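You operate a simulated robot arm through the tools that you are given. There is no shell and no other tool. Be economical: measure what you need, move in short steps, check, and stop when the job is done.

You are at the controls of a simulated robot arm. One attempt, no reset.

## Task
Pile some things up. At the end: the cream paper roll stands where the brown stamp stood; the black polish tin from the quilt is on the desk side of the bed, with the pink syrup jar from there on top of it and the white polishing pad on top of that; the brown stamp stands on top of the green paperweight; whatever was shut is shut again. Leave all else as you found it, and nothing knocked over.

Only the result counts: the job must be done as asked and must still hold three seconds after the hand-in. Knocking over, shifting, dropping, spilling or breaking anything else fails it.

## Robot
A 7-joint arm with a two-finger parallel gripper, fixed in place. Base frame: the origin is at the foot of the arm, x ahead of it, y to its left, z up; the work surface is at about z = 0. Lengths are in mm, angles in degrees, forces in N, time in s.
With the tool pointing down near the work surface it reaches from about 240 to 620 mm from the base axis. Its first joint turns from -66.0 to 66.0 degrees. Payload 2.6 kg.
The TCP is the grasp point between the finger pads, 30 mm short of the fingertips. In the tool frame z runs along the fingers and y along their closing line. The gripper opens to 94 mm. The fingers are 28 mm wide and 10 mm thick; the gripper's body (50 by 96 mm) begins 55 mm behind the TCP.
Orientation is that of the tool frame in the base frame, as a unit quaternion [x, y, z, w]. With the fingers straight down and closing along the base's y, the tool's x points along the base's -x, its y along +y and its z along -z.

## Interface
- The arm moves only by the tool arm_command. Its argument "motion" is a list of rows, each a list of 7 numbers: the shift along the tool's x, y, z in mm, then the turn, a rotation vector about the tool's x, y, z in degrees, then the closure, from 0 (fully open) to 1 (shut). In form: [[tx, ty, tz, rx, ry, rz, jaw], ...]. A call has 1 to 8 rows; each row is the pose to reach, as a shift and turn from the pose commanded when the call began, along the tool's axes at that moment. A row lasts 0.2 s, in which the tool goes at most 50 mm and 8.6 degrees; a call with a longer step from one row to the next is refused whole, and so is a gripper value outside its range. Where a pose cannot be reached the arm comes as near as it can. A force on the tool above 40 N (or 10 N above the force at the start of the call, whichever is more), or a blocked arm, ends the call early, and 0.2 s more pass. The fingers move at their own pace (about 72 mm/s each) and stop on an object; they squeeze with about 39 N. The grip force told is the motor's: it shows also when the fingers shut on nothing. Time passes only in rows, and 0.2 s behind the last, so rows that repeat a pose let the fingers close. It gives the time, the measured TCP pose, the force on the tool (base axes), the opening and the grip force at its end, in the units of the frame above (readings bear some noise), and new pictures: "show" is both (left out), scene, wrist or none.
- Cameras (640 x 400 px; columns grow to the right, rows downward): "scene" is fixed at [31.5, 435.3, 554.5]; the picture's right is [-0.79, -0.61, 0.00], its down [-0.40, 0.52, -0.76] and it looks along [0.46, -0.60, -0.65] (base axes); focal length 278 px, centre (320, 200). "wrist" rides on the gripper at [-37, 0, -58] in the tool frame; the picture's right is [0.00, -1.00, 0.00], its down [0.97, 0.00, -0.24] and it looks along [0.24, 0.00, 0.97] (tool axes); focal length 218 px, centre (320, 200).
- point_at(camera, pixels): there is no depth. For up to 12 entries [column, row, z] of the newest picture of that camera ("zoom" is the newest enlarged one), the place [x, y] in the base frame at which the ray of that pixel passes the height z, good to about 2 mm. No time passes.
- zoom(camera, box): a new picture of the part [left, top, right, bottom] of that camera's present view, enlarged. No time passes.
- sign_off(): hands the job in; it is judged then, once.

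Keep the steps short. Do not move on a guess: measure, check each grasp and each placing, and mend mistakes. In all there are 80 turns and 120 pictures (those below and enlarged ones count). Leave the gripper open and the arm clear of the work at the hand-in unless told otherwise, and finish with a single line.

The tools are called as a command line: name --pt "numbers of a row" for each row, then --argument value for the rest, lists and objects as JSON in quotes. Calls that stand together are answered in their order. arm_command: Moves the arm, as the interface text tells. Its arguments: {"type":"object","properties":{"motion":{"type":"array","items":{"type":"array","items":{"type":"number"}}},"show":{"type":"string","enum":["both","scene","wrist","none"]}},"required":["motion"]} The other tools are called the same way: point_at (camera, pixels) gives the place at which the rays of pixels pass given heights; zoom (camera, box) takes an enlarged picture of a part of a camera's view; sign_off () hands the job in.

At the start:

```text
time: 0.0
eef_pos: [378.2, -79.8, 298.5]
orientation: [0.0, 1.0, 0.0, 0.001]
contact_force: [0.2, -0.2, -0.2]
width: 93.9
gripper_force: 0.0
```

scene: 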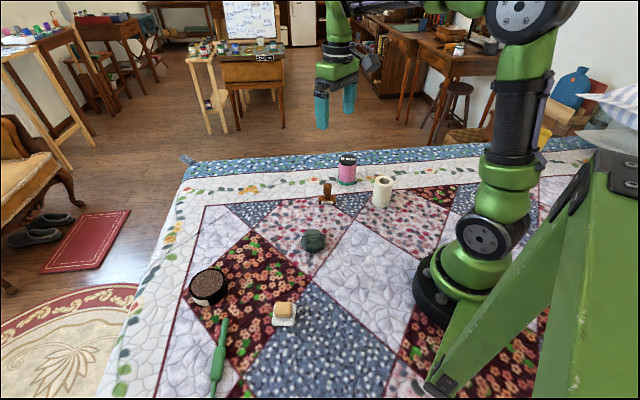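
wrist: 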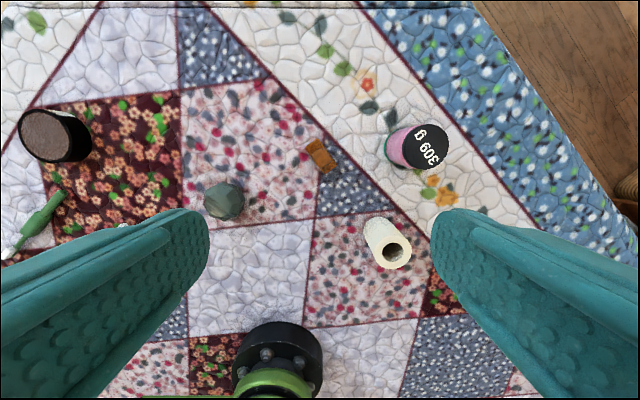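

I'll enlarge the two views to identify the objects before measuring.

zoom --camera "scene" --box '[170, 220, 350, 400]'

zoom --camera "scene" --box '[280, 140, 420, 260]'

zoom --camera "wrist" --box '[0, 80, 240, 260]'

zoom --camera "wrist" --box '[280, 100, 480, 280]'

```text
2.22 times, centred on (260, 310) of scene
```

zoom: 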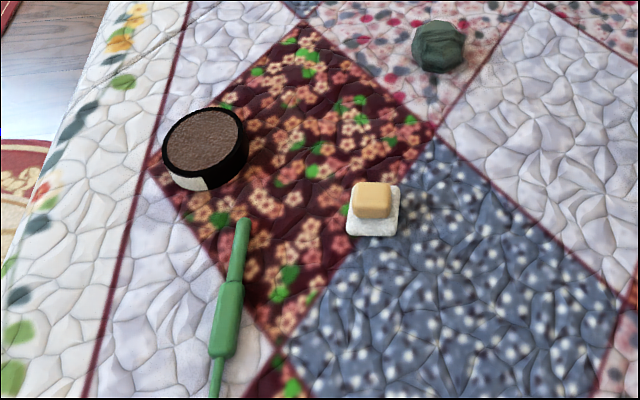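

```text
3.33 times, centred on (350, 200) of scene
```

zoom: 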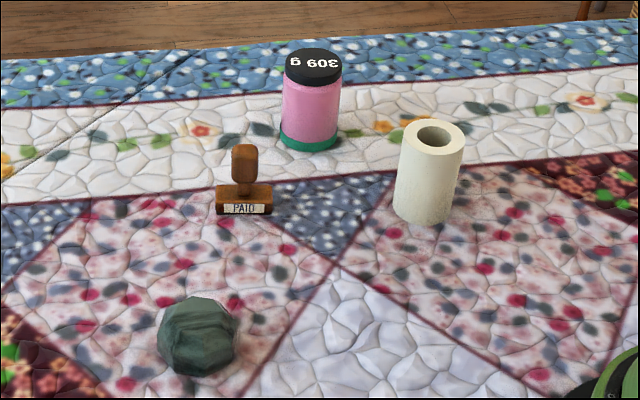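

```text
2.22 times, centred on (120, 170) of wrist
```

zoom: 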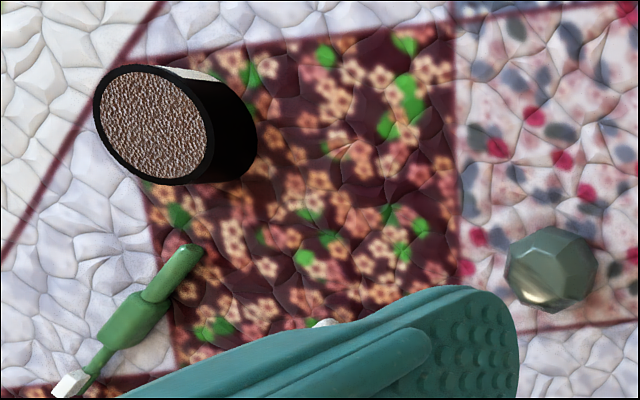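

```text
2.22 times, centred on (380, 190) of wrist
```

zoom: 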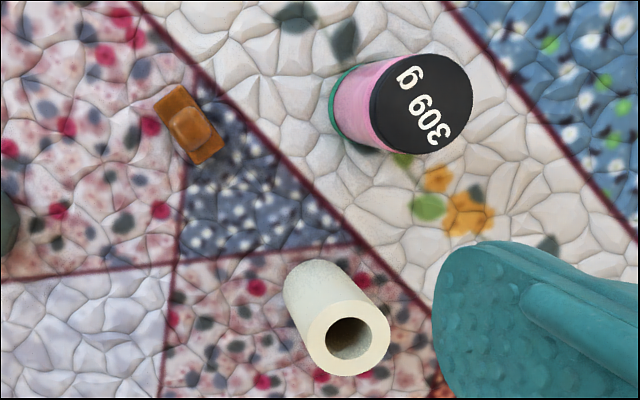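

I see the black tin (207,285), the pad with a tan block on it (285,315), the paperweight (313,240), the stamp (327,195), the roll (382,191) and the jar (347,170). I'll measure their base and top points.

point_at --camera "scene" --pixels '[[347, 184, 0], [336, 181, 0], [356, 181, 0], [327, 204, 0], [319, 203, 0], [337, 203, 0], [382, 206, 0], [313, 251, 0], [207, 304, 0], [285, 325, 0], [218, 375, 0]]'

point_at --camera "wrist" --pixels '[[389, 150, 0], [426, 147, 60], [320, 157, 0], [320, 152, 40], [372, 225, 0], [393, 251, 50], [223, 201, 0], [223, 201, 30], [65, 135, 0], [50, 136, 40]]'

```text
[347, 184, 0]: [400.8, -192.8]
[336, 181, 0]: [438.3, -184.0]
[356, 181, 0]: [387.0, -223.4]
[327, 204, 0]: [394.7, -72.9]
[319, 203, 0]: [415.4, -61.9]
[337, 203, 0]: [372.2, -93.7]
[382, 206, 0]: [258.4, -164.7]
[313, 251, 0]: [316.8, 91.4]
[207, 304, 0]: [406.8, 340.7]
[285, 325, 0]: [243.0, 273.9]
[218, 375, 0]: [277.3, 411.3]
```

```text
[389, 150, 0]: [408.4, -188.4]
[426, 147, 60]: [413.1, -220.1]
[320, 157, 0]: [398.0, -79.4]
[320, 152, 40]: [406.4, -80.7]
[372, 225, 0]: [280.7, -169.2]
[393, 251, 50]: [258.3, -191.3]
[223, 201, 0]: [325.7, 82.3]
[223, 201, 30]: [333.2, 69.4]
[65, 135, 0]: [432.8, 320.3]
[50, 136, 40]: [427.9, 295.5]
```

The stamp is nearly under the tool. I'll lower 110 mm for a closer, steeper look.

arm_command --pt "0 0 40 0 0 0 0" --pt "0 0 80 0 0 0 0" --pt "0 0 110 0 0 0 0" --pt "0 0 110 0 0 0 0" --show "wrist"

```text
time: 1.0
eef_pos: [377.8, -80.0, 186.8]
orientation: [0.0, 1.0, 0.0, 0.0]
contact_force: [-0.4, 1.1, -0.7]
width: 94.1
gripper_force: 0.2
```

wrist: 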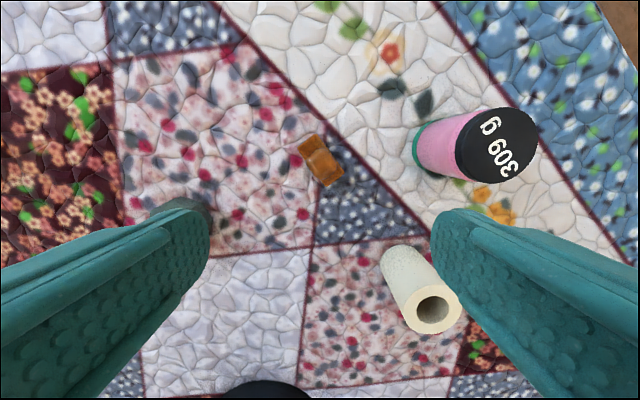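

zoom --camera "wrist" --box '[270, 110, 370, 210]'

zoom --camera "scene" --box '[300, 170, 355, 214]'

```text
4.00 times, centred on (320, 160) of wrist
```

zoom: 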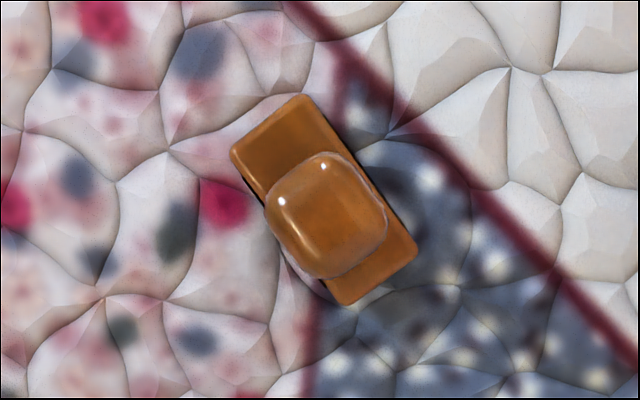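

```text
9.09 times, centred on (328, 192) of scene
```

zoom: 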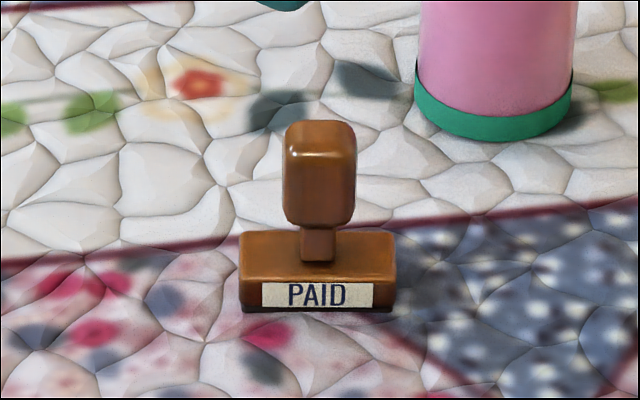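

point_at --camera "wrist" --pixels '[[315, 133.75, 12], [297.5, 147.5, 12], [326, 186.3, 12], [344.5, 171, 12], [320.9, 159.7, 0], [320.9, 159.7, 12], [321.5, 163.8, 35], [321.5, 163.8, 45], [321.5, 163.8, 55]]'

point_at --camera "scene" --pixels '[[327.5, 185, 35], [327.5, 185, 45], [327.5, 185, 55], [319, 203.8, 0], [335.8, 203.8, 0], [327.2, 204.3, 0]]'

```text
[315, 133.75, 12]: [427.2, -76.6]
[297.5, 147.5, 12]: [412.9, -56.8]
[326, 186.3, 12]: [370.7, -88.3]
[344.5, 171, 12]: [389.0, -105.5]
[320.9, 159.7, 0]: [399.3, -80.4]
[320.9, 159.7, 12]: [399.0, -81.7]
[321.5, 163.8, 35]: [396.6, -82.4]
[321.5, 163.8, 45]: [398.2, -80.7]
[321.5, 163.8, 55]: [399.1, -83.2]
```

```text
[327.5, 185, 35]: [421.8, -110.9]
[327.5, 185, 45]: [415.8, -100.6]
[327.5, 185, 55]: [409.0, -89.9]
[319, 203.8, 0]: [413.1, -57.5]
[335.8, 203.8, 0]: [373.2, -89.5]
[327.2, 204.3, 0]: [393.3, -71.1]
```

The stamp's centre is about (399,−81), its long axis is about 37° from x and it is about 63 mm tall. I'll turn 37° counter-clockwise above it, so the jaw closes across its short side, and come down to about z 120.

arm_command --pt "-5 0 0 0 0 -7.4 0" --pt "-10 0 15 0 0 -14.8 0" --pt "-15 -1 30 0 0 -22.2 0" --pt "-21 -1.5 45 0 0 -29.6 0" --pt "-21 -1.5 65 0 0 -37 0" --pt "-21 -1.5 65 0 0 -37 0"

```text
time: 2.4
eef_pos: [399.1, -82.7, 122.1]
orientation: [-0.318, 0.948, 0.0, 0.0]
contact_force: [0.3, 0.0, -0.1]
width: 93.9
gripper_force: 0.0
```

scene: 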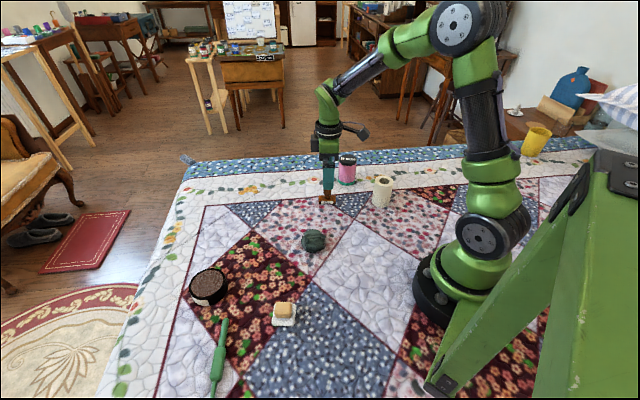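
wrist: 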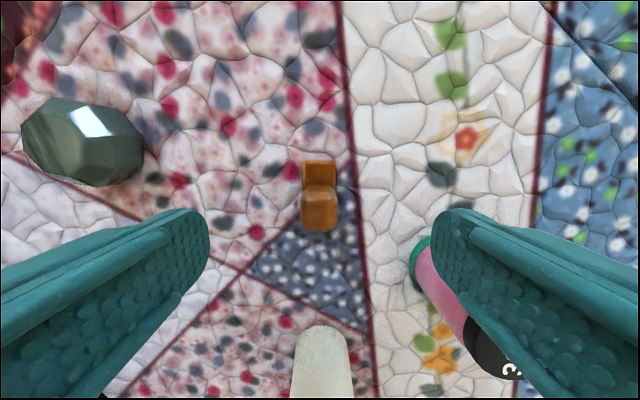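

point_at --camera "wrist" --pixels '[[320, 207, 62], [318, 172, 14], [301, 210, 62], [338, 210, 62]]'

zoom --camera "wrist" --box '[270, 130, 370, 250]'

zoom --camera "wrist" --box '[0, 70, 170, 210]'

```text
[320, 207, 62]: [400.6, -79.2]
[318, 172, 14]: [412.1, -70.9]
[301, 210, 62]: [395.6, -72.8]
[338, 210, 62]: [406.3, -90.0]
```

```text
3.33 times, centred on (320, 190) of wrist
```

zoom: 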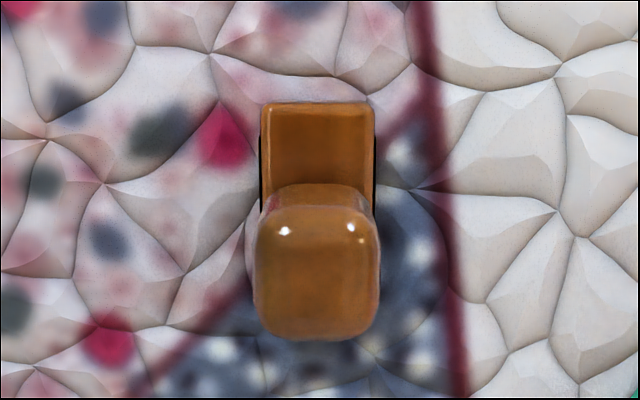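

```text
2.86 times, centred on (85, 140) of wrist
```

zoom: 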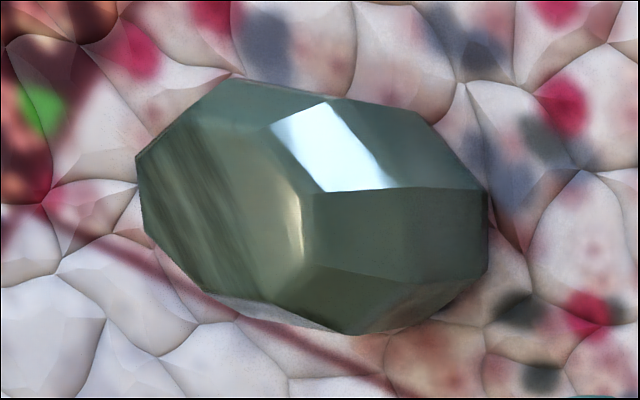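

The stamp is centred in the jaw. Before grasping it, I'll go and look at the paperweight's top from above, since its facets matter for placing.

arm_command --pt "-10 42 -15 0 0 0 0" --pt "-20 84 -15 0 0 0 0" --pt "-30 126 -15 0 0 0 0" --pt "-39 167 -15 0 0 0 0" --pt "-39 167 -15 0 0 0 0" --show "wrist"

zoom --camera "wrist" --box '[260, 120, 380, 240]'

zoom --camera "scene" --box '[280, 210, 346, 262]'

```text
time: 3.6
eef_pos: [329.5, 75.5, 136.0]
orientation: [-0.318, 0.948, 0.001, 0.0]
contact_force: [-0.3, 0.3, -0.3]
width: 94.1
gripper_force: 0.1
```

wrist: 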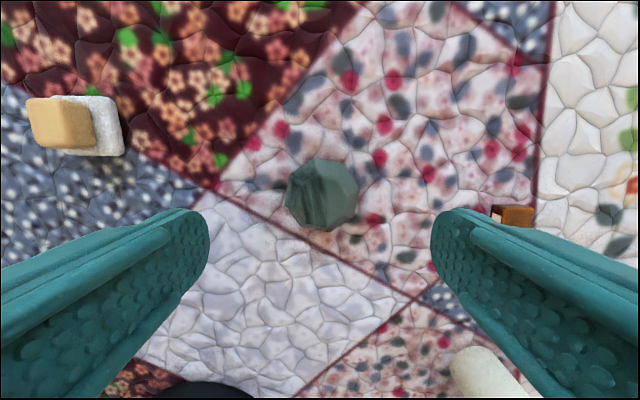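

```text
3.33 times, centred on (320, 180) of wrist
```

zoom: 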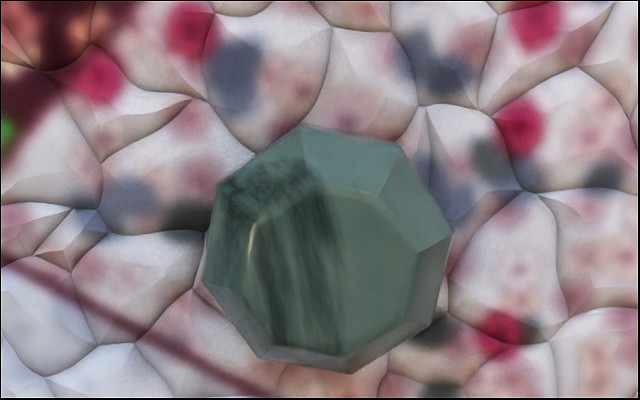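

```text
7.69 times, centred on (313, 236) of scene
```

zoom: 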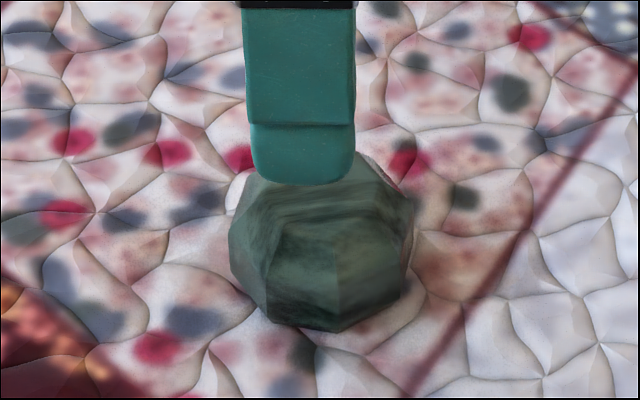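

point_at --camera "wrist" --pixels '[[323, 201.6, 20], [323, 201.6, 30], [323, 201.6, 40], [317, 198.5, 35], [336, 198.5, 35], [349, 216, 35], [327, 245, 35], [294, 201, 35]]'

point_at --camera "scene" --pixels '[[314, 235.4, 20], [314, 235.4, 30], [314, 235.4, 40], [313, 229, 30], [313, 229, 40], [313, 252.5, 0]]'

point_at --camera "wrist" --pixels '[[60, 125, 0], [60, 125, 20], [92, 125, 0], [92, 125, 10], [122, 150, 0], [115, 97, 0], [68, 155, 0], [475, 350, 55]]'

```text
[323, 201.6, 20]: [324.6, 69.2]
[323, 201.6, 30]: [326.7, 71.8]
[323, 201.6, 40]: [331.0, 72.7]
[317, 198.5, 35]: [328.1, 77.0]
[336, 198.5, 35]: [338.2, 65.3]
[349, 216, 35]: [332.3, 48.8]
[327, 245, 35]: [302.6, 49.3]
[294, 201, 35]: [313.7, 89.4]
```

```text
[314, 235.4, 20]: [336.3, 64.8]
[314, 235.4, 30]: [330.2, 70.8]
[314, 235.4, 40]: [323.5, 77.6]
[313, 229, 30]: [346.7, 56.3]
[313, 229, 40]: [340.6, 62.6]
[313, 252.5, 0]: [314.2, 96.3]
```

```text
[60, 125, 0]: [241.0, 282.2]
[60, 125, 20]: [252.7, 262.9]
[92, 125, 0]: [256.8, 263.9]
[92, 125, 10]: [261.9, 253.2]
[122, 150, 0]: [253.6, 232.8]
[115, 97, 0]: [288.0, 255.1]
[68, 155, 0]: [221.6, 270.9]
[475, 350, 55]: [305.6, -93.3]
```

The paperweight's top facet is flat, about 37 mm across, centred near (327,71) at about z 33. I'll go back to the stamp and descend to TCP z≈75, just short of grasp height.

arm_command --pt "10 -42 0 0 0 0 0" --pt "20 -84 0 0 0 0 0" --pt "30 -126 0 0 0 0 0" --pt "38 -167 0 0 0 0 0" --pt "38 -167 30 0 0 0 0" --pt "38 -167 60 0 0 0 0" --pt "38 -167 60 0 0 0 0"

zoom --camera "scene" --box '[295, 160, 365, 216]'

```text
time: 5.2
eef_pos: [401.0, -82.5, 77.8]
orientation: [-0.317, 0.948, -0.001, 0.0]
contact_force: [0.4, 0.5, -0.1]
width: 94.0
gripper_force: 0.0
```

scene: 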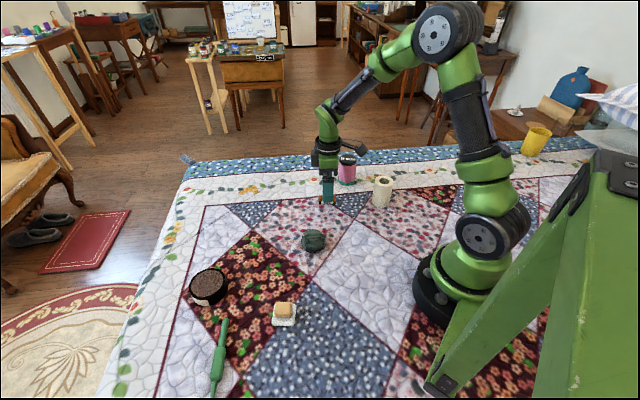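
wrist: 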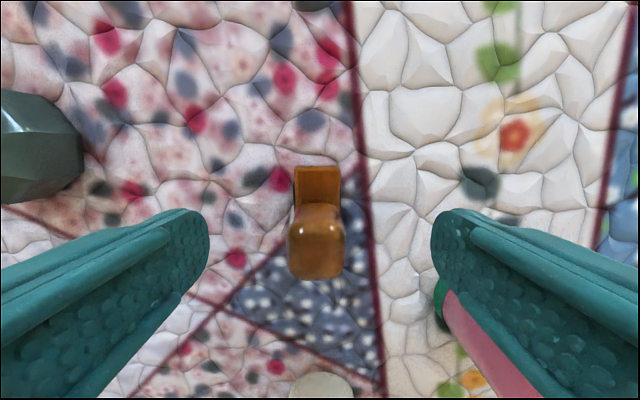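

```text
7.14 times, centred on (330, 188) of scene
```

zoom: 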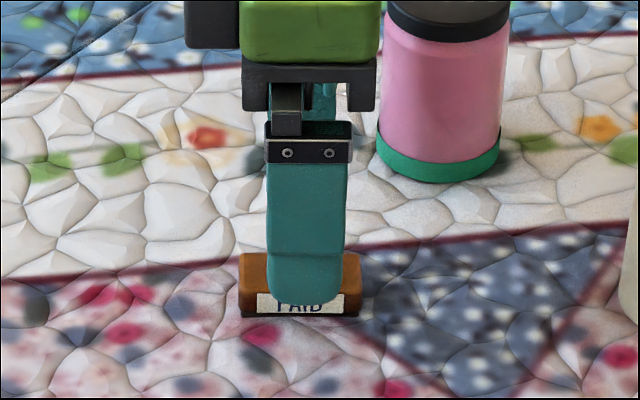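

The handle sits between the fingers and the base is clear. I'll lower 24 mm and close.

arm_command --pt "-1 0 12 0 0 0 0" --pt "-1 0 23 0 0 0 0" --pt "-1 0 23 0 0 0 0.5" --pt "-1 0 23 0 0 0 1" --pt "-1 0 23 0 0 0 1" --pt "-1 0 23 0 0 0 1" --pt "-1 0 23 0 0 0 1"

```text
time: 6.8
eef_pos: [399.0, -81.2, 56.2]
orientation: [-0.317, 0.949, 0.0, 0.0]
contact_force: [-1.0, -0.1, -0.1]
width: 25.3
gripper_force: 38.6
```

scene: 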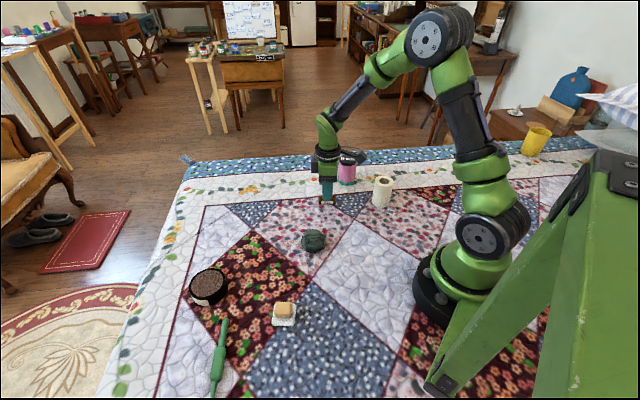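
wrist: 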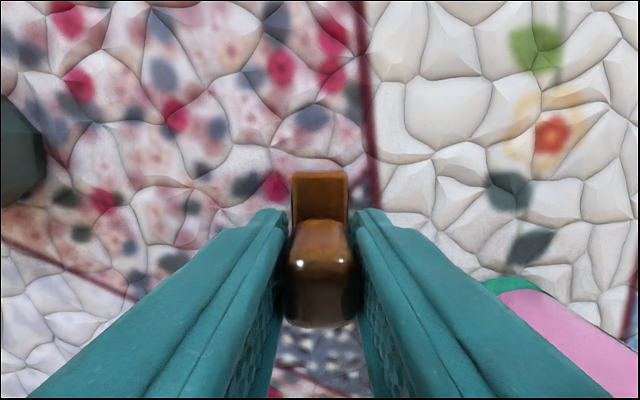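

The stamp is gripped (25.3 mm). I'll lift straight up, then carry it over the paperweight at (327,71).

arm_command --pt "0 0 -30 0 0 0 1" --pt "0 0 -64 0 0 0 1" --pt "-8 41 -64 0 0 0 1" --pt "-17 82 -64 0 0 0 1" --pt "-26 124 -64 0 0 0 1" --pt "-34 165 -64 0 0 0 1" --pt "-34 165 -64 0 0 0 1"

zoom --camera "scene" --box '[275, 190, 355, 264]'

```text
time: 8.4
eef_pos: [325.9, 70.8, 118.7]
orientation: [-0.317, 0.948, 0.0, 0.0]
contact_force: [-0.5, 0.1, -1.0]
width: 25.6
gripper_force: 39.0
```

scene: 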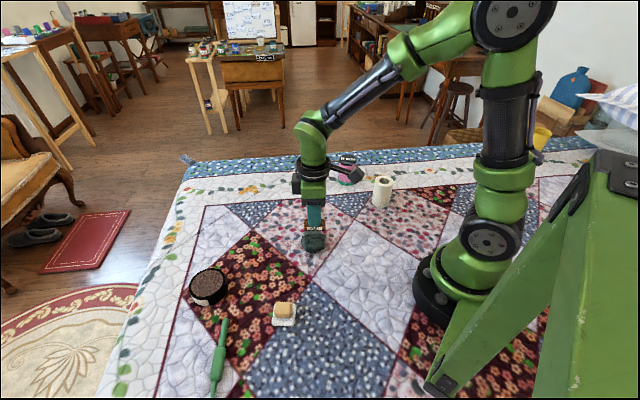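
wrist: 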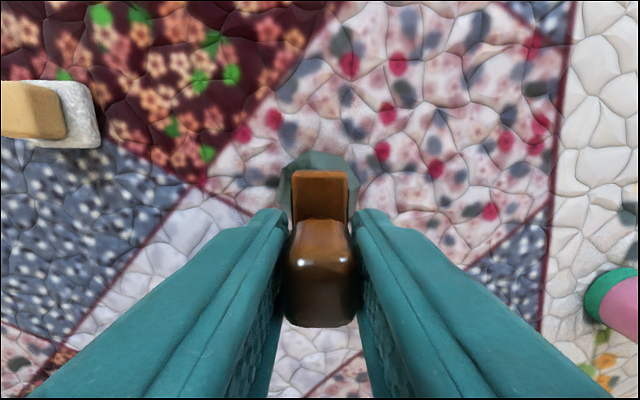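

```text
5.41 times, centred on (315, 227) of scene
```

zoom: 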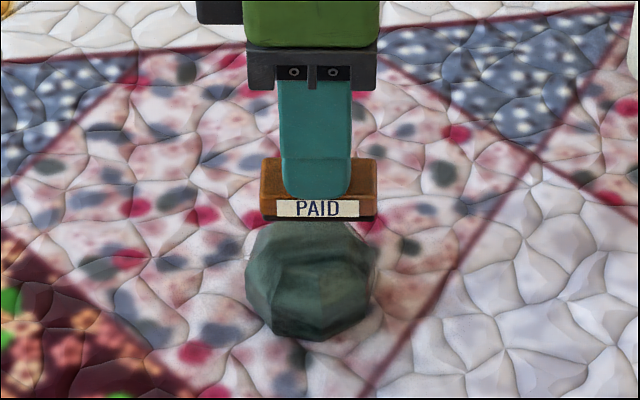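

The stamp hangs above the paperweight, its bottom near z 63. I'll lower it 20 mm and then go in small steps.

arm_command --pt "0 0 10 0 0 0 1" --pt "0 0 18 0 0 0 1" --pt "0 0 20 0 0 0 1" --pt "0 0 22 0 0 0 1" --show "scene"

zoom --camera "scene" --box '[285, 205, 341, 260]'

```text
time: 9.4
eef_pos: [328.6, 72.0, 96.5]
orientation: [-0.317, 0.949, 0.0, 0.0]
contact_force: [-0.2, -0.8, 0.2]
width: 25.5
gripper_force: 38.7
```

scene: 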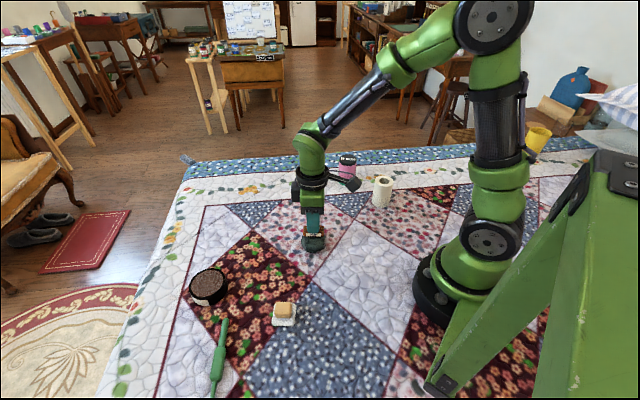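

```text
7.27 times, centred on (313, 232) of scene
```

zoom: 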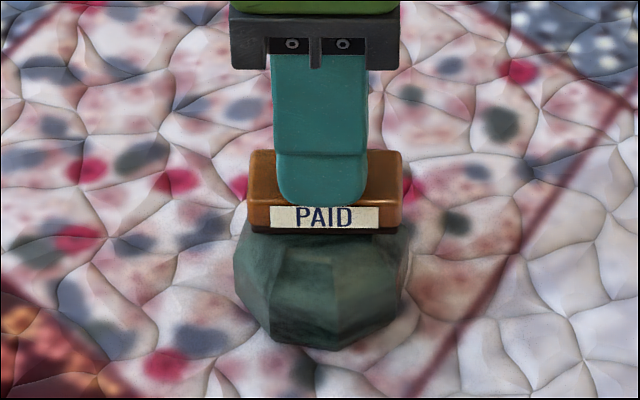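

The bottom is now near z 41, with a few mm of gap left. I'll lower 5 mm more in 1 mm steps and read the force.

arm_command --pt "0 0 1 0 0 0 1" --pt "0 0 2 0 0 0 1" --pt "0 0 3 0 0 0 1" --pt "0 0 4 0 0 0 1" --pt "0 0 5 0 0 0 1" --show "none"

zoom --camera "scene" --box '[285, 205, 341, 260]'

```text
time: 10.6
eef_pos: [329.8, 72.2, 92.0]
orientation: [-0.317, 0.948, 0.0, 0.003]
contact_force: [-1.9, 0.4, 31.4]
width: 25.5
gripper_force: 39.3
```

```text
7.27 times, centred on (313, 232) of scene
```

zoom: 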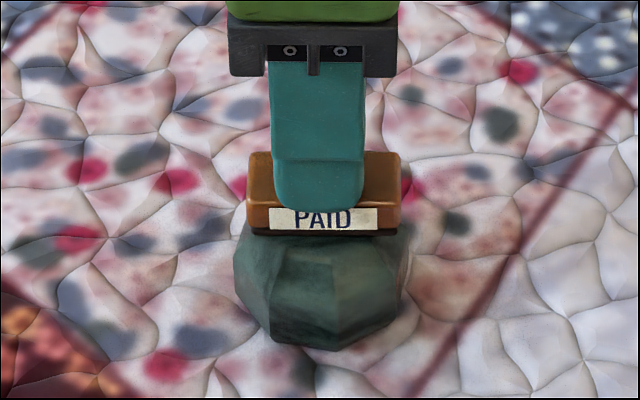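

Contact reads 31 N, so the stamp is seated. I'll ease up 2.5 mm to unload, then open.

arm_command --pt "0 0 -1.5 0 0 0 1" --pt "0 0 -2.5 0 0 0 1" --pt "0 0 -2.5 0 0 0 1" --show "none"

```text
time: 11.4
eef_pos: [327.9, 71.9, 93.8]
orientation: [-0.318, 0.948, 0.001, 0.0]
contact_force: [5.3, 1.1, 11.2]
width: 25.6
gripper_force: 38.7
```

arm_command --pt "0 0 -0.7 0 0 0 0.9" --pt "0 0 -0.7 0 0 0 0.6" --pt "0 0 -0.7 0 0 0 0.3" --pt "0 0 -0.7 0 0 0 0.2" --pt "0 0 -0.7 0 0 0 0.2"

zoom --camera "scene" --box '[285, 205, 341, 260]'

```text
time: 12.6
eef_pos: [328.4, 72.4, 94.6]
orientation: [-0.318, 0.948, 0.0, 0.0]
contact_force: [0.5, 0.2, 0.1]
width: 75.2
gripper_force: 0.1
```

scene: 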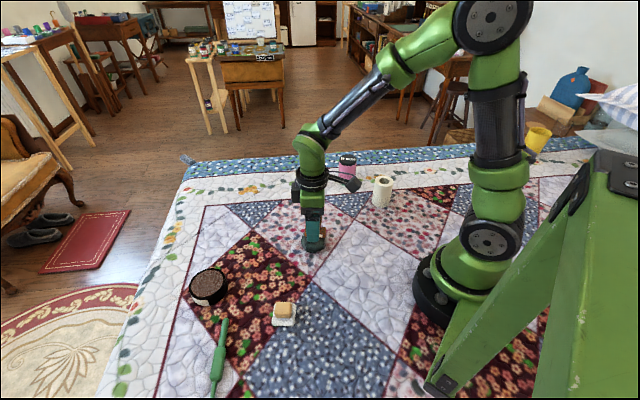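
wrist: 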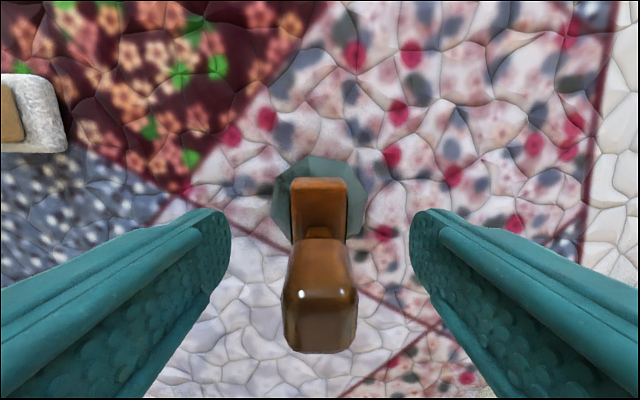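

```text
7.27 times, centred on (313, 232) of scene
```

zoom: 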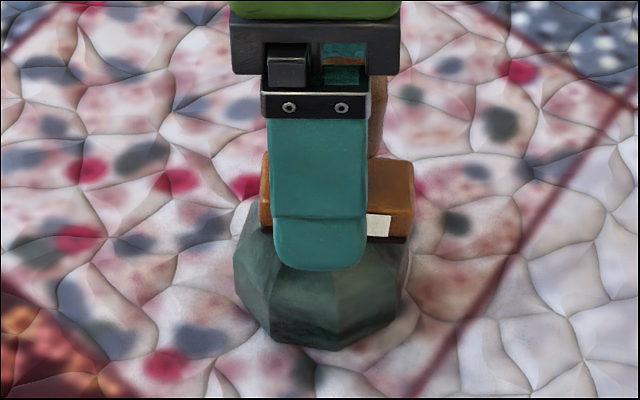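

The stamp is released but seems to have shifted or tilted slightly. I'll lift straight up and look.

arm_command --pt "0 0 -20 0 0 0 0.1" --pt "0 0 -50 0 0 0 0" --pt "0 0 -90 0 0 0 0" --pt "0 0 -90 0 0 0 0"

zoom --camera "scene" --box '[285, 205, 341, 260]'

zoom --camera "wrist" --box '[250, 130, 390, 250]'

```text
time: 13.6
eef_pos: [330.4, 72.0, 185.8]
orientation: [-0.318, 0.948, 0.0, 0.0]
contact_force: [0.1, 0.1, -0.3]
width: 94.1
gripper_force: 0.0
```

scene: 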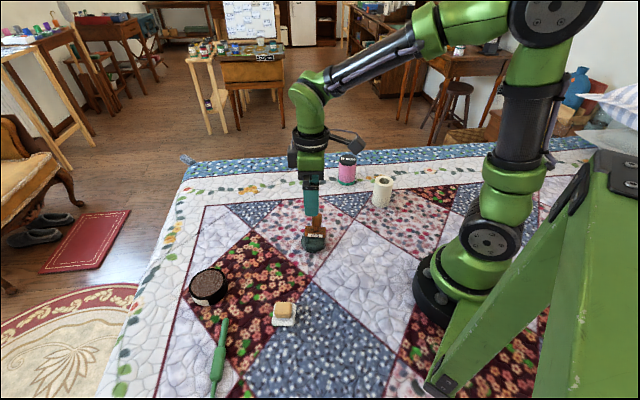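
wrist: 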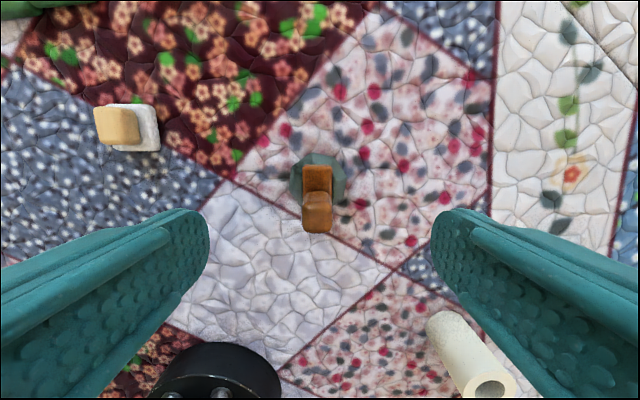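

```text
7.27 times, centred on (313, 232) of scene
```

zoom: 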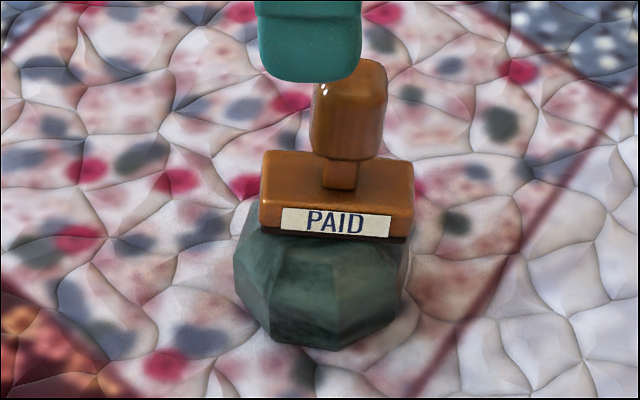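

```text
3.33 times, centred on (320, 190) of wrist
```

zoom: 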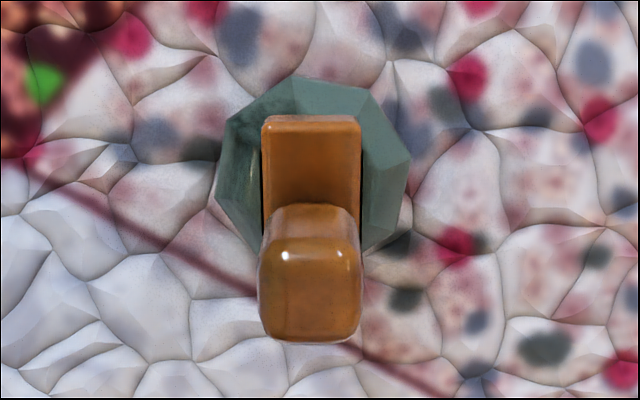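

The stamp stands on the paperweight with a slight lean that follows the facet. It hasn't moved between the two looks, and I'll check it again later. Next is the roll: I'll move over about (272,−180) and turn back to yaw 0.

arm_command --pt "33 -27.7 0 0 0 6.2 0" --pt "66 -55.4 0 0 0 12.3 0" --pt "99 -83 0 0 0 18.5 0" --pt "132 -111 0 0 0 24.7 0" --pt "165 -138.7 0 0 0 30.8 0" --pt "198 -166.4 0 0 0 37 0" --pt "198 -166.4 0 0 0 37 0"

zoom --camera "scene" --box '[285, 175, 355, 260]'

```text
time: 15.2
eef_pos: [267.3, -182.2, 184.7]
orientation: [0.001, 1.0, 0.001, 0.0]
contact_force: [-0.5, 1.1, -1.1]
width: 94.0
gripper_force: 0.1
```

scene: 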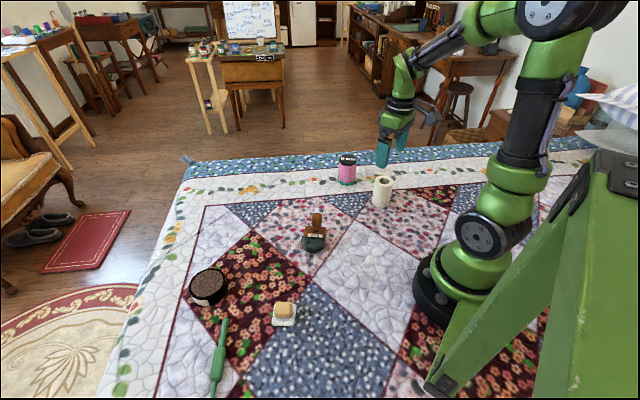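
wrist: 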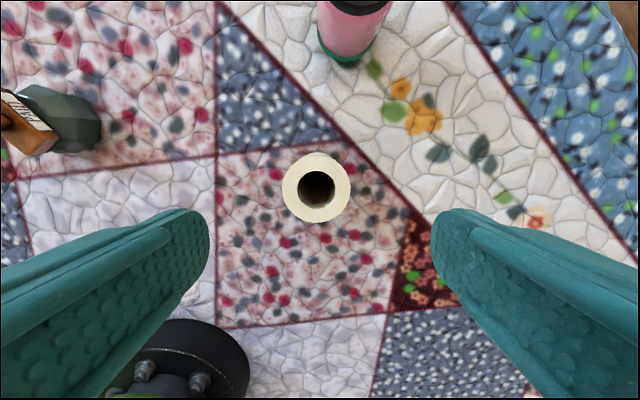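

```text
4.71 times, centred on (320, 218) of scene
```

zoom: 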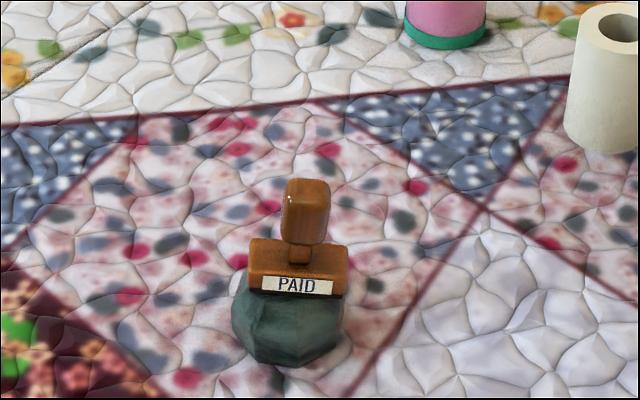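

The roll is seen almost end-on at (316,188), with the outer edge from columns 283 to 350. I'll measure its place.

point_at --camera "wrist" --pixels '[[316, 188, 0], [316, 188, 50], [316, 188, 70], [283, 188, 60], [350, 188, 60], [316, 153, 60], [316, 223, 60]]'

point_at --camera "scene" --pixels '[[382, 207.5, 0], [384, 181, 50], [384, 181, 60], [384, 181, 70], [372, 205, 0], [390, 207, 0]]'

zoom --camera "scene" --box '[350, 160, 416, 216]'

```text
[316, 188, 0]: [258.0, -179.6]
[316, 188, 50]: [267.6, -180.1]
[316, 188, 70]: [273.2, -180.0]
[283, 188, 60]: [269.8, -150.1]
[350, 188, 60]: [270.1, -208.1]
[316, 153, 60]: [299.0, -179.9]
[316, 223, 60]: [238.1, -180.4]
```

```text
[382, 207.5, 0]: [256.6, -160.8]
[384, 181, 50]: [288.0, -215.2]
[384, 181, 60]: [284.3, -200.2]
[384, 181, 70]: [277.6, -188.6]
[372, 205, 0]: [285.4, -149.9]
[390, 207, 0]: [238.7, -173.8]
```

```text
7.14 times, centred on (383, 188) of scene
```

zoom: 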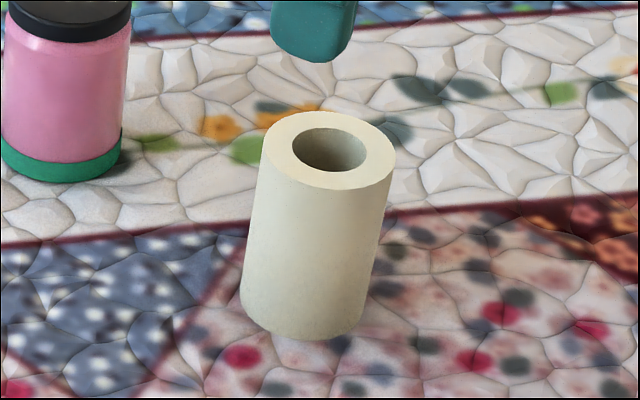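

The roll is centred near (274,−180), about 51 mm across and 77 mm tall. I'll descend around it to z≈50 without closing yet.

arm_command --pt "-6 2 30 0 0 0 0" --pt "-6 2 60 0 0 0 0" --pt "-6 2 90 0 0 0 0" --pt "-6 2 115 0 0 0 0" --pt "-6 2 135 0 0 0 0" --pt "-6 2 135 0 0 0 0"

```text
time: 16.6
eef_pos: [276.8, -178.4, 49.4]
orientation: [0.0, 1.0, 0.0, 0.0]
contact_force: [-0.4, 0.1, 0.0]
width: 93.9
gripper_force: 0.0
```

scene: 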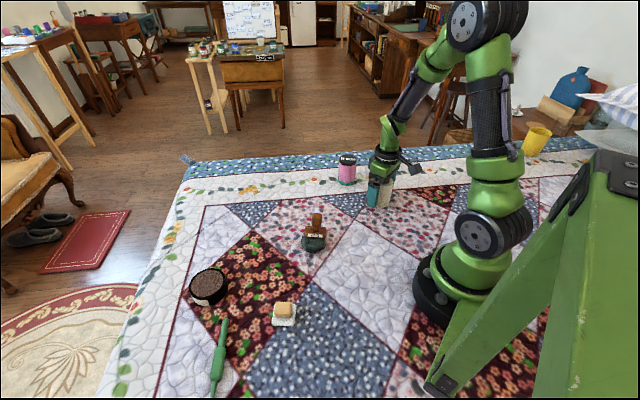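
wrist: 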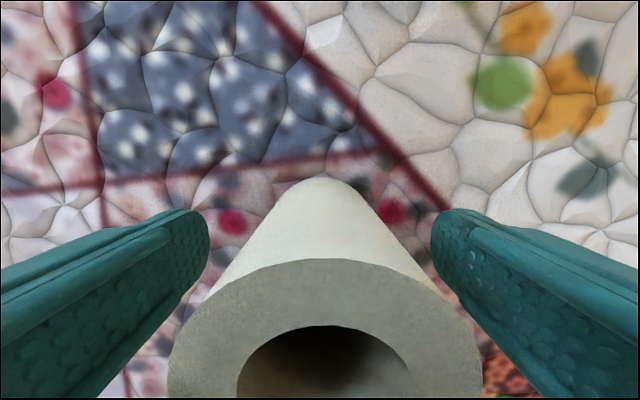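

The roll is between the fingers, about 4 mm towards the base from centre. I'll shift that much and close.

arm_command --pt "4 0 0 0 0 0 0" --pt "4 0 0 0 0 0 0.3" --pt "4 0 0 0 0 0 0.7" --pt "4 0 0 0 0 0 1" --pt "4 0 0 0 0 0 1" --pt "4 0 0 0 0 0 1" --show "wrist"

```text
time: 18.0
eef_pos: [271.2, -179.3, 49.9]
orientation: [0.0, 1.0, 0.0, 0.0]
contact_force: [-0.7, -1.4, 3.1]
width: 50.9
gripper_force: 39.0
```

wrist: 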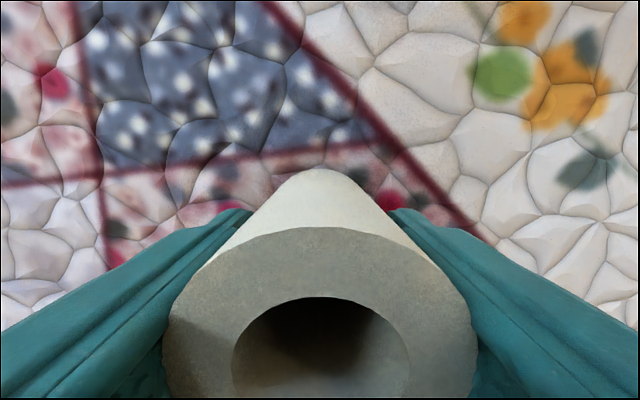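

The roll is gripped at 50.9 mm and centred. I'll lift 60 mm and carry it to the stamp's old spot (399,−81).

arm_command --pt "0 0 -30 0 0 0 1" --pt "0 0 -60 0 0 0 1" --pt "-32 24.5 -60 0 0 0 1" --pt "-64 49 -60 0 0 0 1" --pt "-96 73.5 -60 0 0 0 1" --pt "-128 98 -60 0 0 0 1" --pt "-128 98 -60 0 0 0 1"

```text
time: 19.6
eef_pos: [399.1, -78.9, 110.7]
orientation: [-0.001, 1.0, 0.001, 0.0]
contact_force: [-0.4, 0.5, -0.4]
width: 51.2
gripper_force: 38.9
```

scene: 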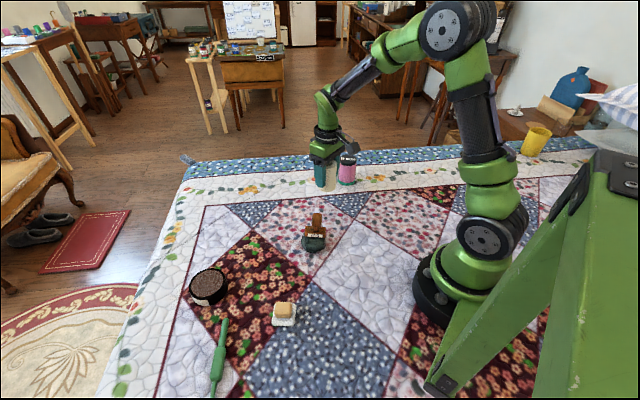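
wrist: 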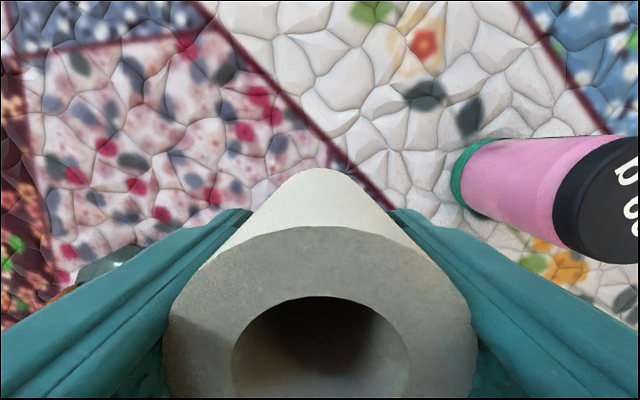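

The roll is over the spot. I'll lower it 56 mm, then read.

arm_command --pt "0 -1 25 0 0 0 1" --pt "0 -2 45 0 0 0 1" --pt "0 -2 54 0 0 0 1" --pt "0 -2 57 0 0 0 1" --pt "0 -2 58 0 0 0 1" --show "none"

```text
time: 20.8
eef_pos: [402.3, -81.2, 51.8]
orientation: [0.001, 1.0, -0.001, 0.0]
contact_force: [0.1, 0.5, -0.6]
width: 51.1
gripper_force: 38.8
```

arm_command --pt "1 0 1 0 0 0 1" --pt "2 0 2 0 0 0 1" --pt "2 0 2.5 0 0 0 1" --show "none"

```text
time: 21.6
eef_pos: [399.4, -82.4, 49.8]
orientation: [0.0, 1.0, 0.0, 0.001]
contact_force: [-1.1, 0.5, 5.8]
width: 51.0
gripper_force: 39.2
```

It touches lightly (5.8 N) at the grasp height. I'll open and rise straight up.

arm_command --pt "0 0 0 0 0 0 0.7" --pt "0 0 0 0 0 0 0.3" --pt "0 0 0 0 0 0 0" --pt "0 0 -20 0 0 0 0" --pt "0 0 -60 0 0 0 0" --pt "0 0 -100 0 0 0 0" --pt "0 0 -140 0 0 0 0" --pt "0 0 -140 0 0 0 0"

zoom --camera "scene" --box '[280, 140, 380, 260]'

```text
time: 23.4
eef_pos: [399.4, -82.5, 191.1]
orientation: [0.0, 1.0, 0.0, 0.0]
contact_force: [0.5, 0.3, 0.7]
width: 93.8
gripper_force: 0.1
```

scene: 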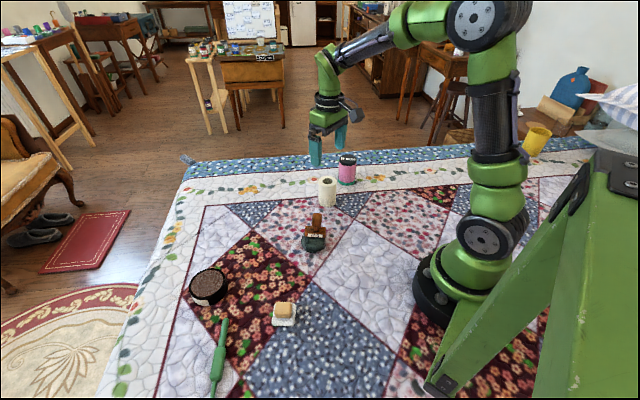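
wrist: 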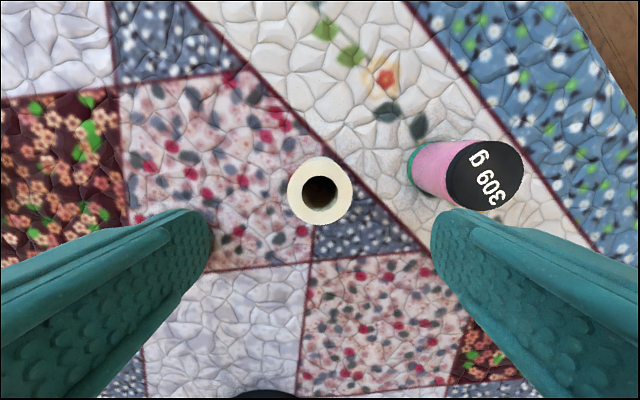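

```text
3.33 times, centred on (330, 200) of scene
```

zoom: 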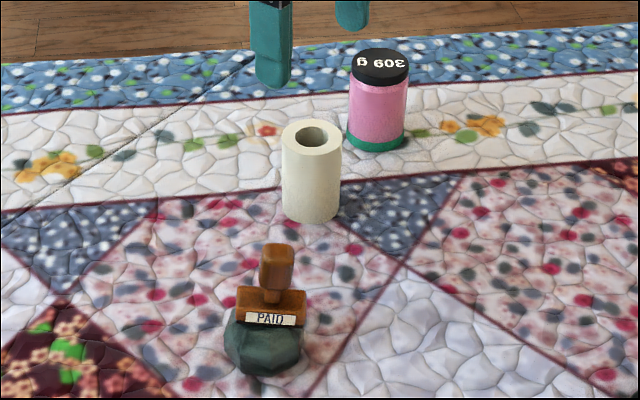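

The roll stands on the old stamp spot. I'll measure the jar and the white border band here, then go and look at the tin.

point_at --camera "wrist" --pixels '[[193, 3, 0], [370, 190, 0], [430, 255, 0], [410, 5, 0], [540, 165, 0], [590, 245, 0], [412, 175, 0], [484, 175, 80], [320, 190, 77]]'

arm_command --pt "0 46 0 0 0 0 0" --pt "0 93 0 0 0 0 0" --pt "0 139 0 0 0 0 0" --pt "0 186 0 0 0 0 0" --pt "0 232 0 0 0 0 0" --pt "0 279 0 0 0 0 0" --pt "0 325 0 0 0 0 0" --pt "0 372 0 0 0 0 0"

```text
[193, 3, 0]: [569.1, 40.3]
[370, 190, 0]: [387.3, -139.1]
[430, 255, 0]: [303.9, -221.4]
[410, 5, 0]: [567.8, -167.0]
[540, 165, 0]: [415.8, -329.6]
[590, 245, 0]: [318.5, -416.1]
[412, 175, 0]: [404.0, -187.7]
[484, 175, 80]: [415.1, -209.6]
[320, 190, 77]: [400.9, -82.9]
```

```text
time: 25.2
eef_pos: [401.6, 290.8, 194.5]
orientation: [0.0, 1.0, 0.0, 0.0]
contact_force: [-0.2, -0.3, 0.1]
width: 93.9
gripper_force: 0.0
```

scene: 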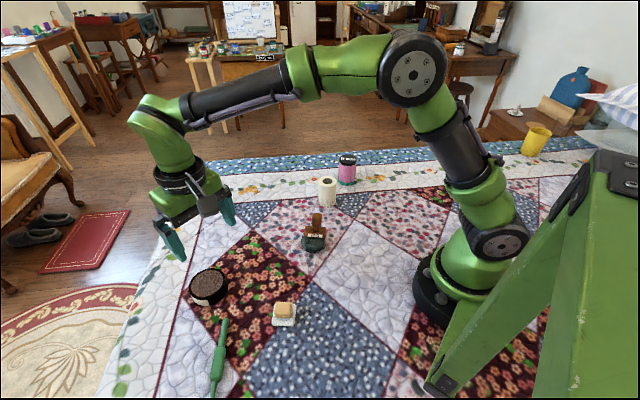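
wrist: 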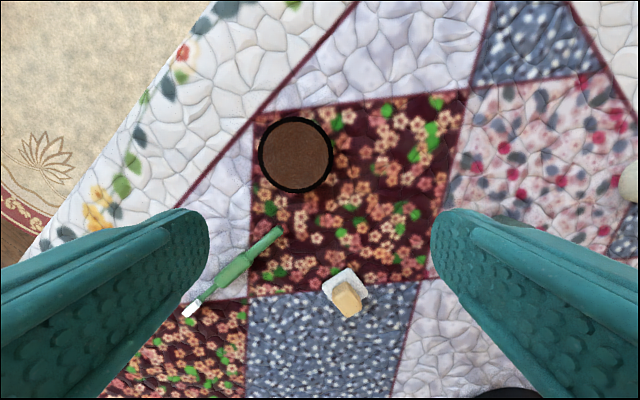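

The tin is seen almost from above at (296,155). The white band holding the jar runs along (0.71,0.70), and the jar base is near (412,−207). I'll measure the tin and pad and zoom in on them.

point_at --camera "wrist" --pixels '[[296, 155, 0], [296, 155, 30], [296, 155, 40], [258, 155, 30], [334, 155, 30], [296, 117, 30], [296, 193, 30], [345, 289, 0], [345, 297, 20], [345, 289, 10], [276, 232, 5]]'

zoom --camera "wrist" --box '[235, 95, 395, 335]'

zoom --camera "scene" --box '[175, 255, 245, 315]'

zoom --camera "scene" --box '[262, 292, 308, 332]'

```text
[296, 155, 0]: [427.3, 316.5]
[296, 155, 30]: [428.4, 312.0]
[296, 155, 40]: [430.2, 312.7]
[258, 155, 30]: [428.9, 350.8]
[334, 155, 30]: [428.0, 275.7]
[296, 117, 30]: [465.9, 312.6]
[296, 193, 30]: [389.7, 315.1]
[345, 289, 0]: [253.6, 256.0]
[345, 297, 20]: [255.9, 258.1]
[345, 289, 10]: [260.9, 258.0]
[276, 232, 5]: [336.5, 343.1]
```

```text
1.67 times, centred on (315, 215) of wrist
```

zoom: 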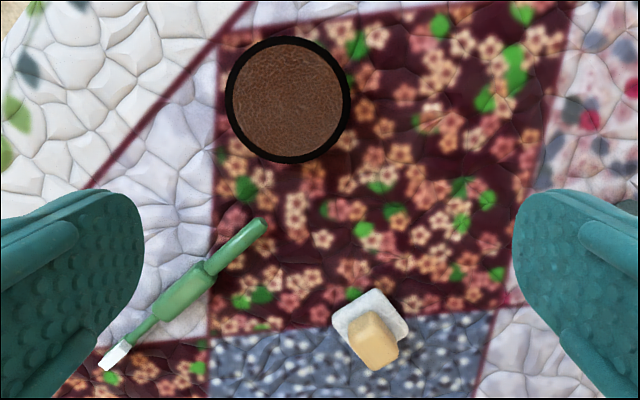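

```text
6.67 times, centred on (210, 285) of scene
```

zoom: 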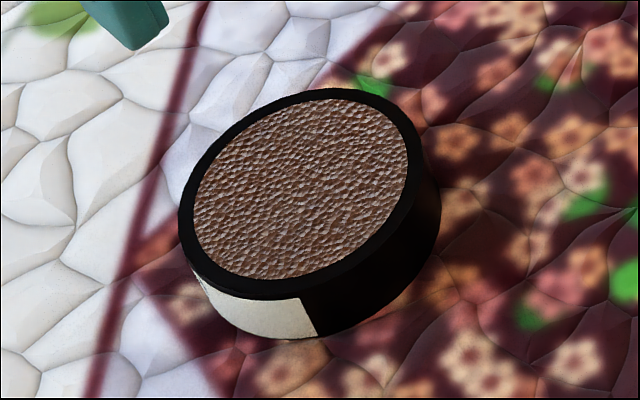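

```text
10.00 times, centred on (285, 312) of scene
```

zoom: 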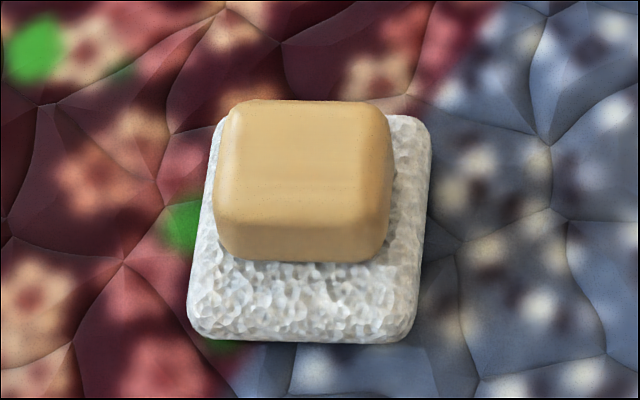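

The tin is about 75 mm across, 25 mm tall, and centred at (428,313). The tan block is squared up on the pad like a handle. I'll go over the tin at z≈110 and check centring.

arm_command --pt "-14 12 30 0 0 0 0" --pt "-27 23 60 0 0 0 0" --pt "-27 23 85 0 0 0 0" --pt "-27 23 85 0 0 0 0" --show "wrist"

```text
time: 26.2
eef_pos: [430.1, 315.6, 105.0]
orientation: [0.001, 1.0, 0.0, 0.0]
contact_force: [0.1, -0.6, 0.4]
width: 93.9
gripper_force: 0.1
```

wrist: 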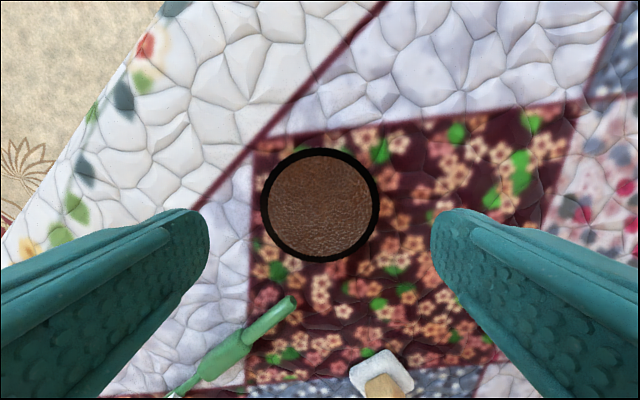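

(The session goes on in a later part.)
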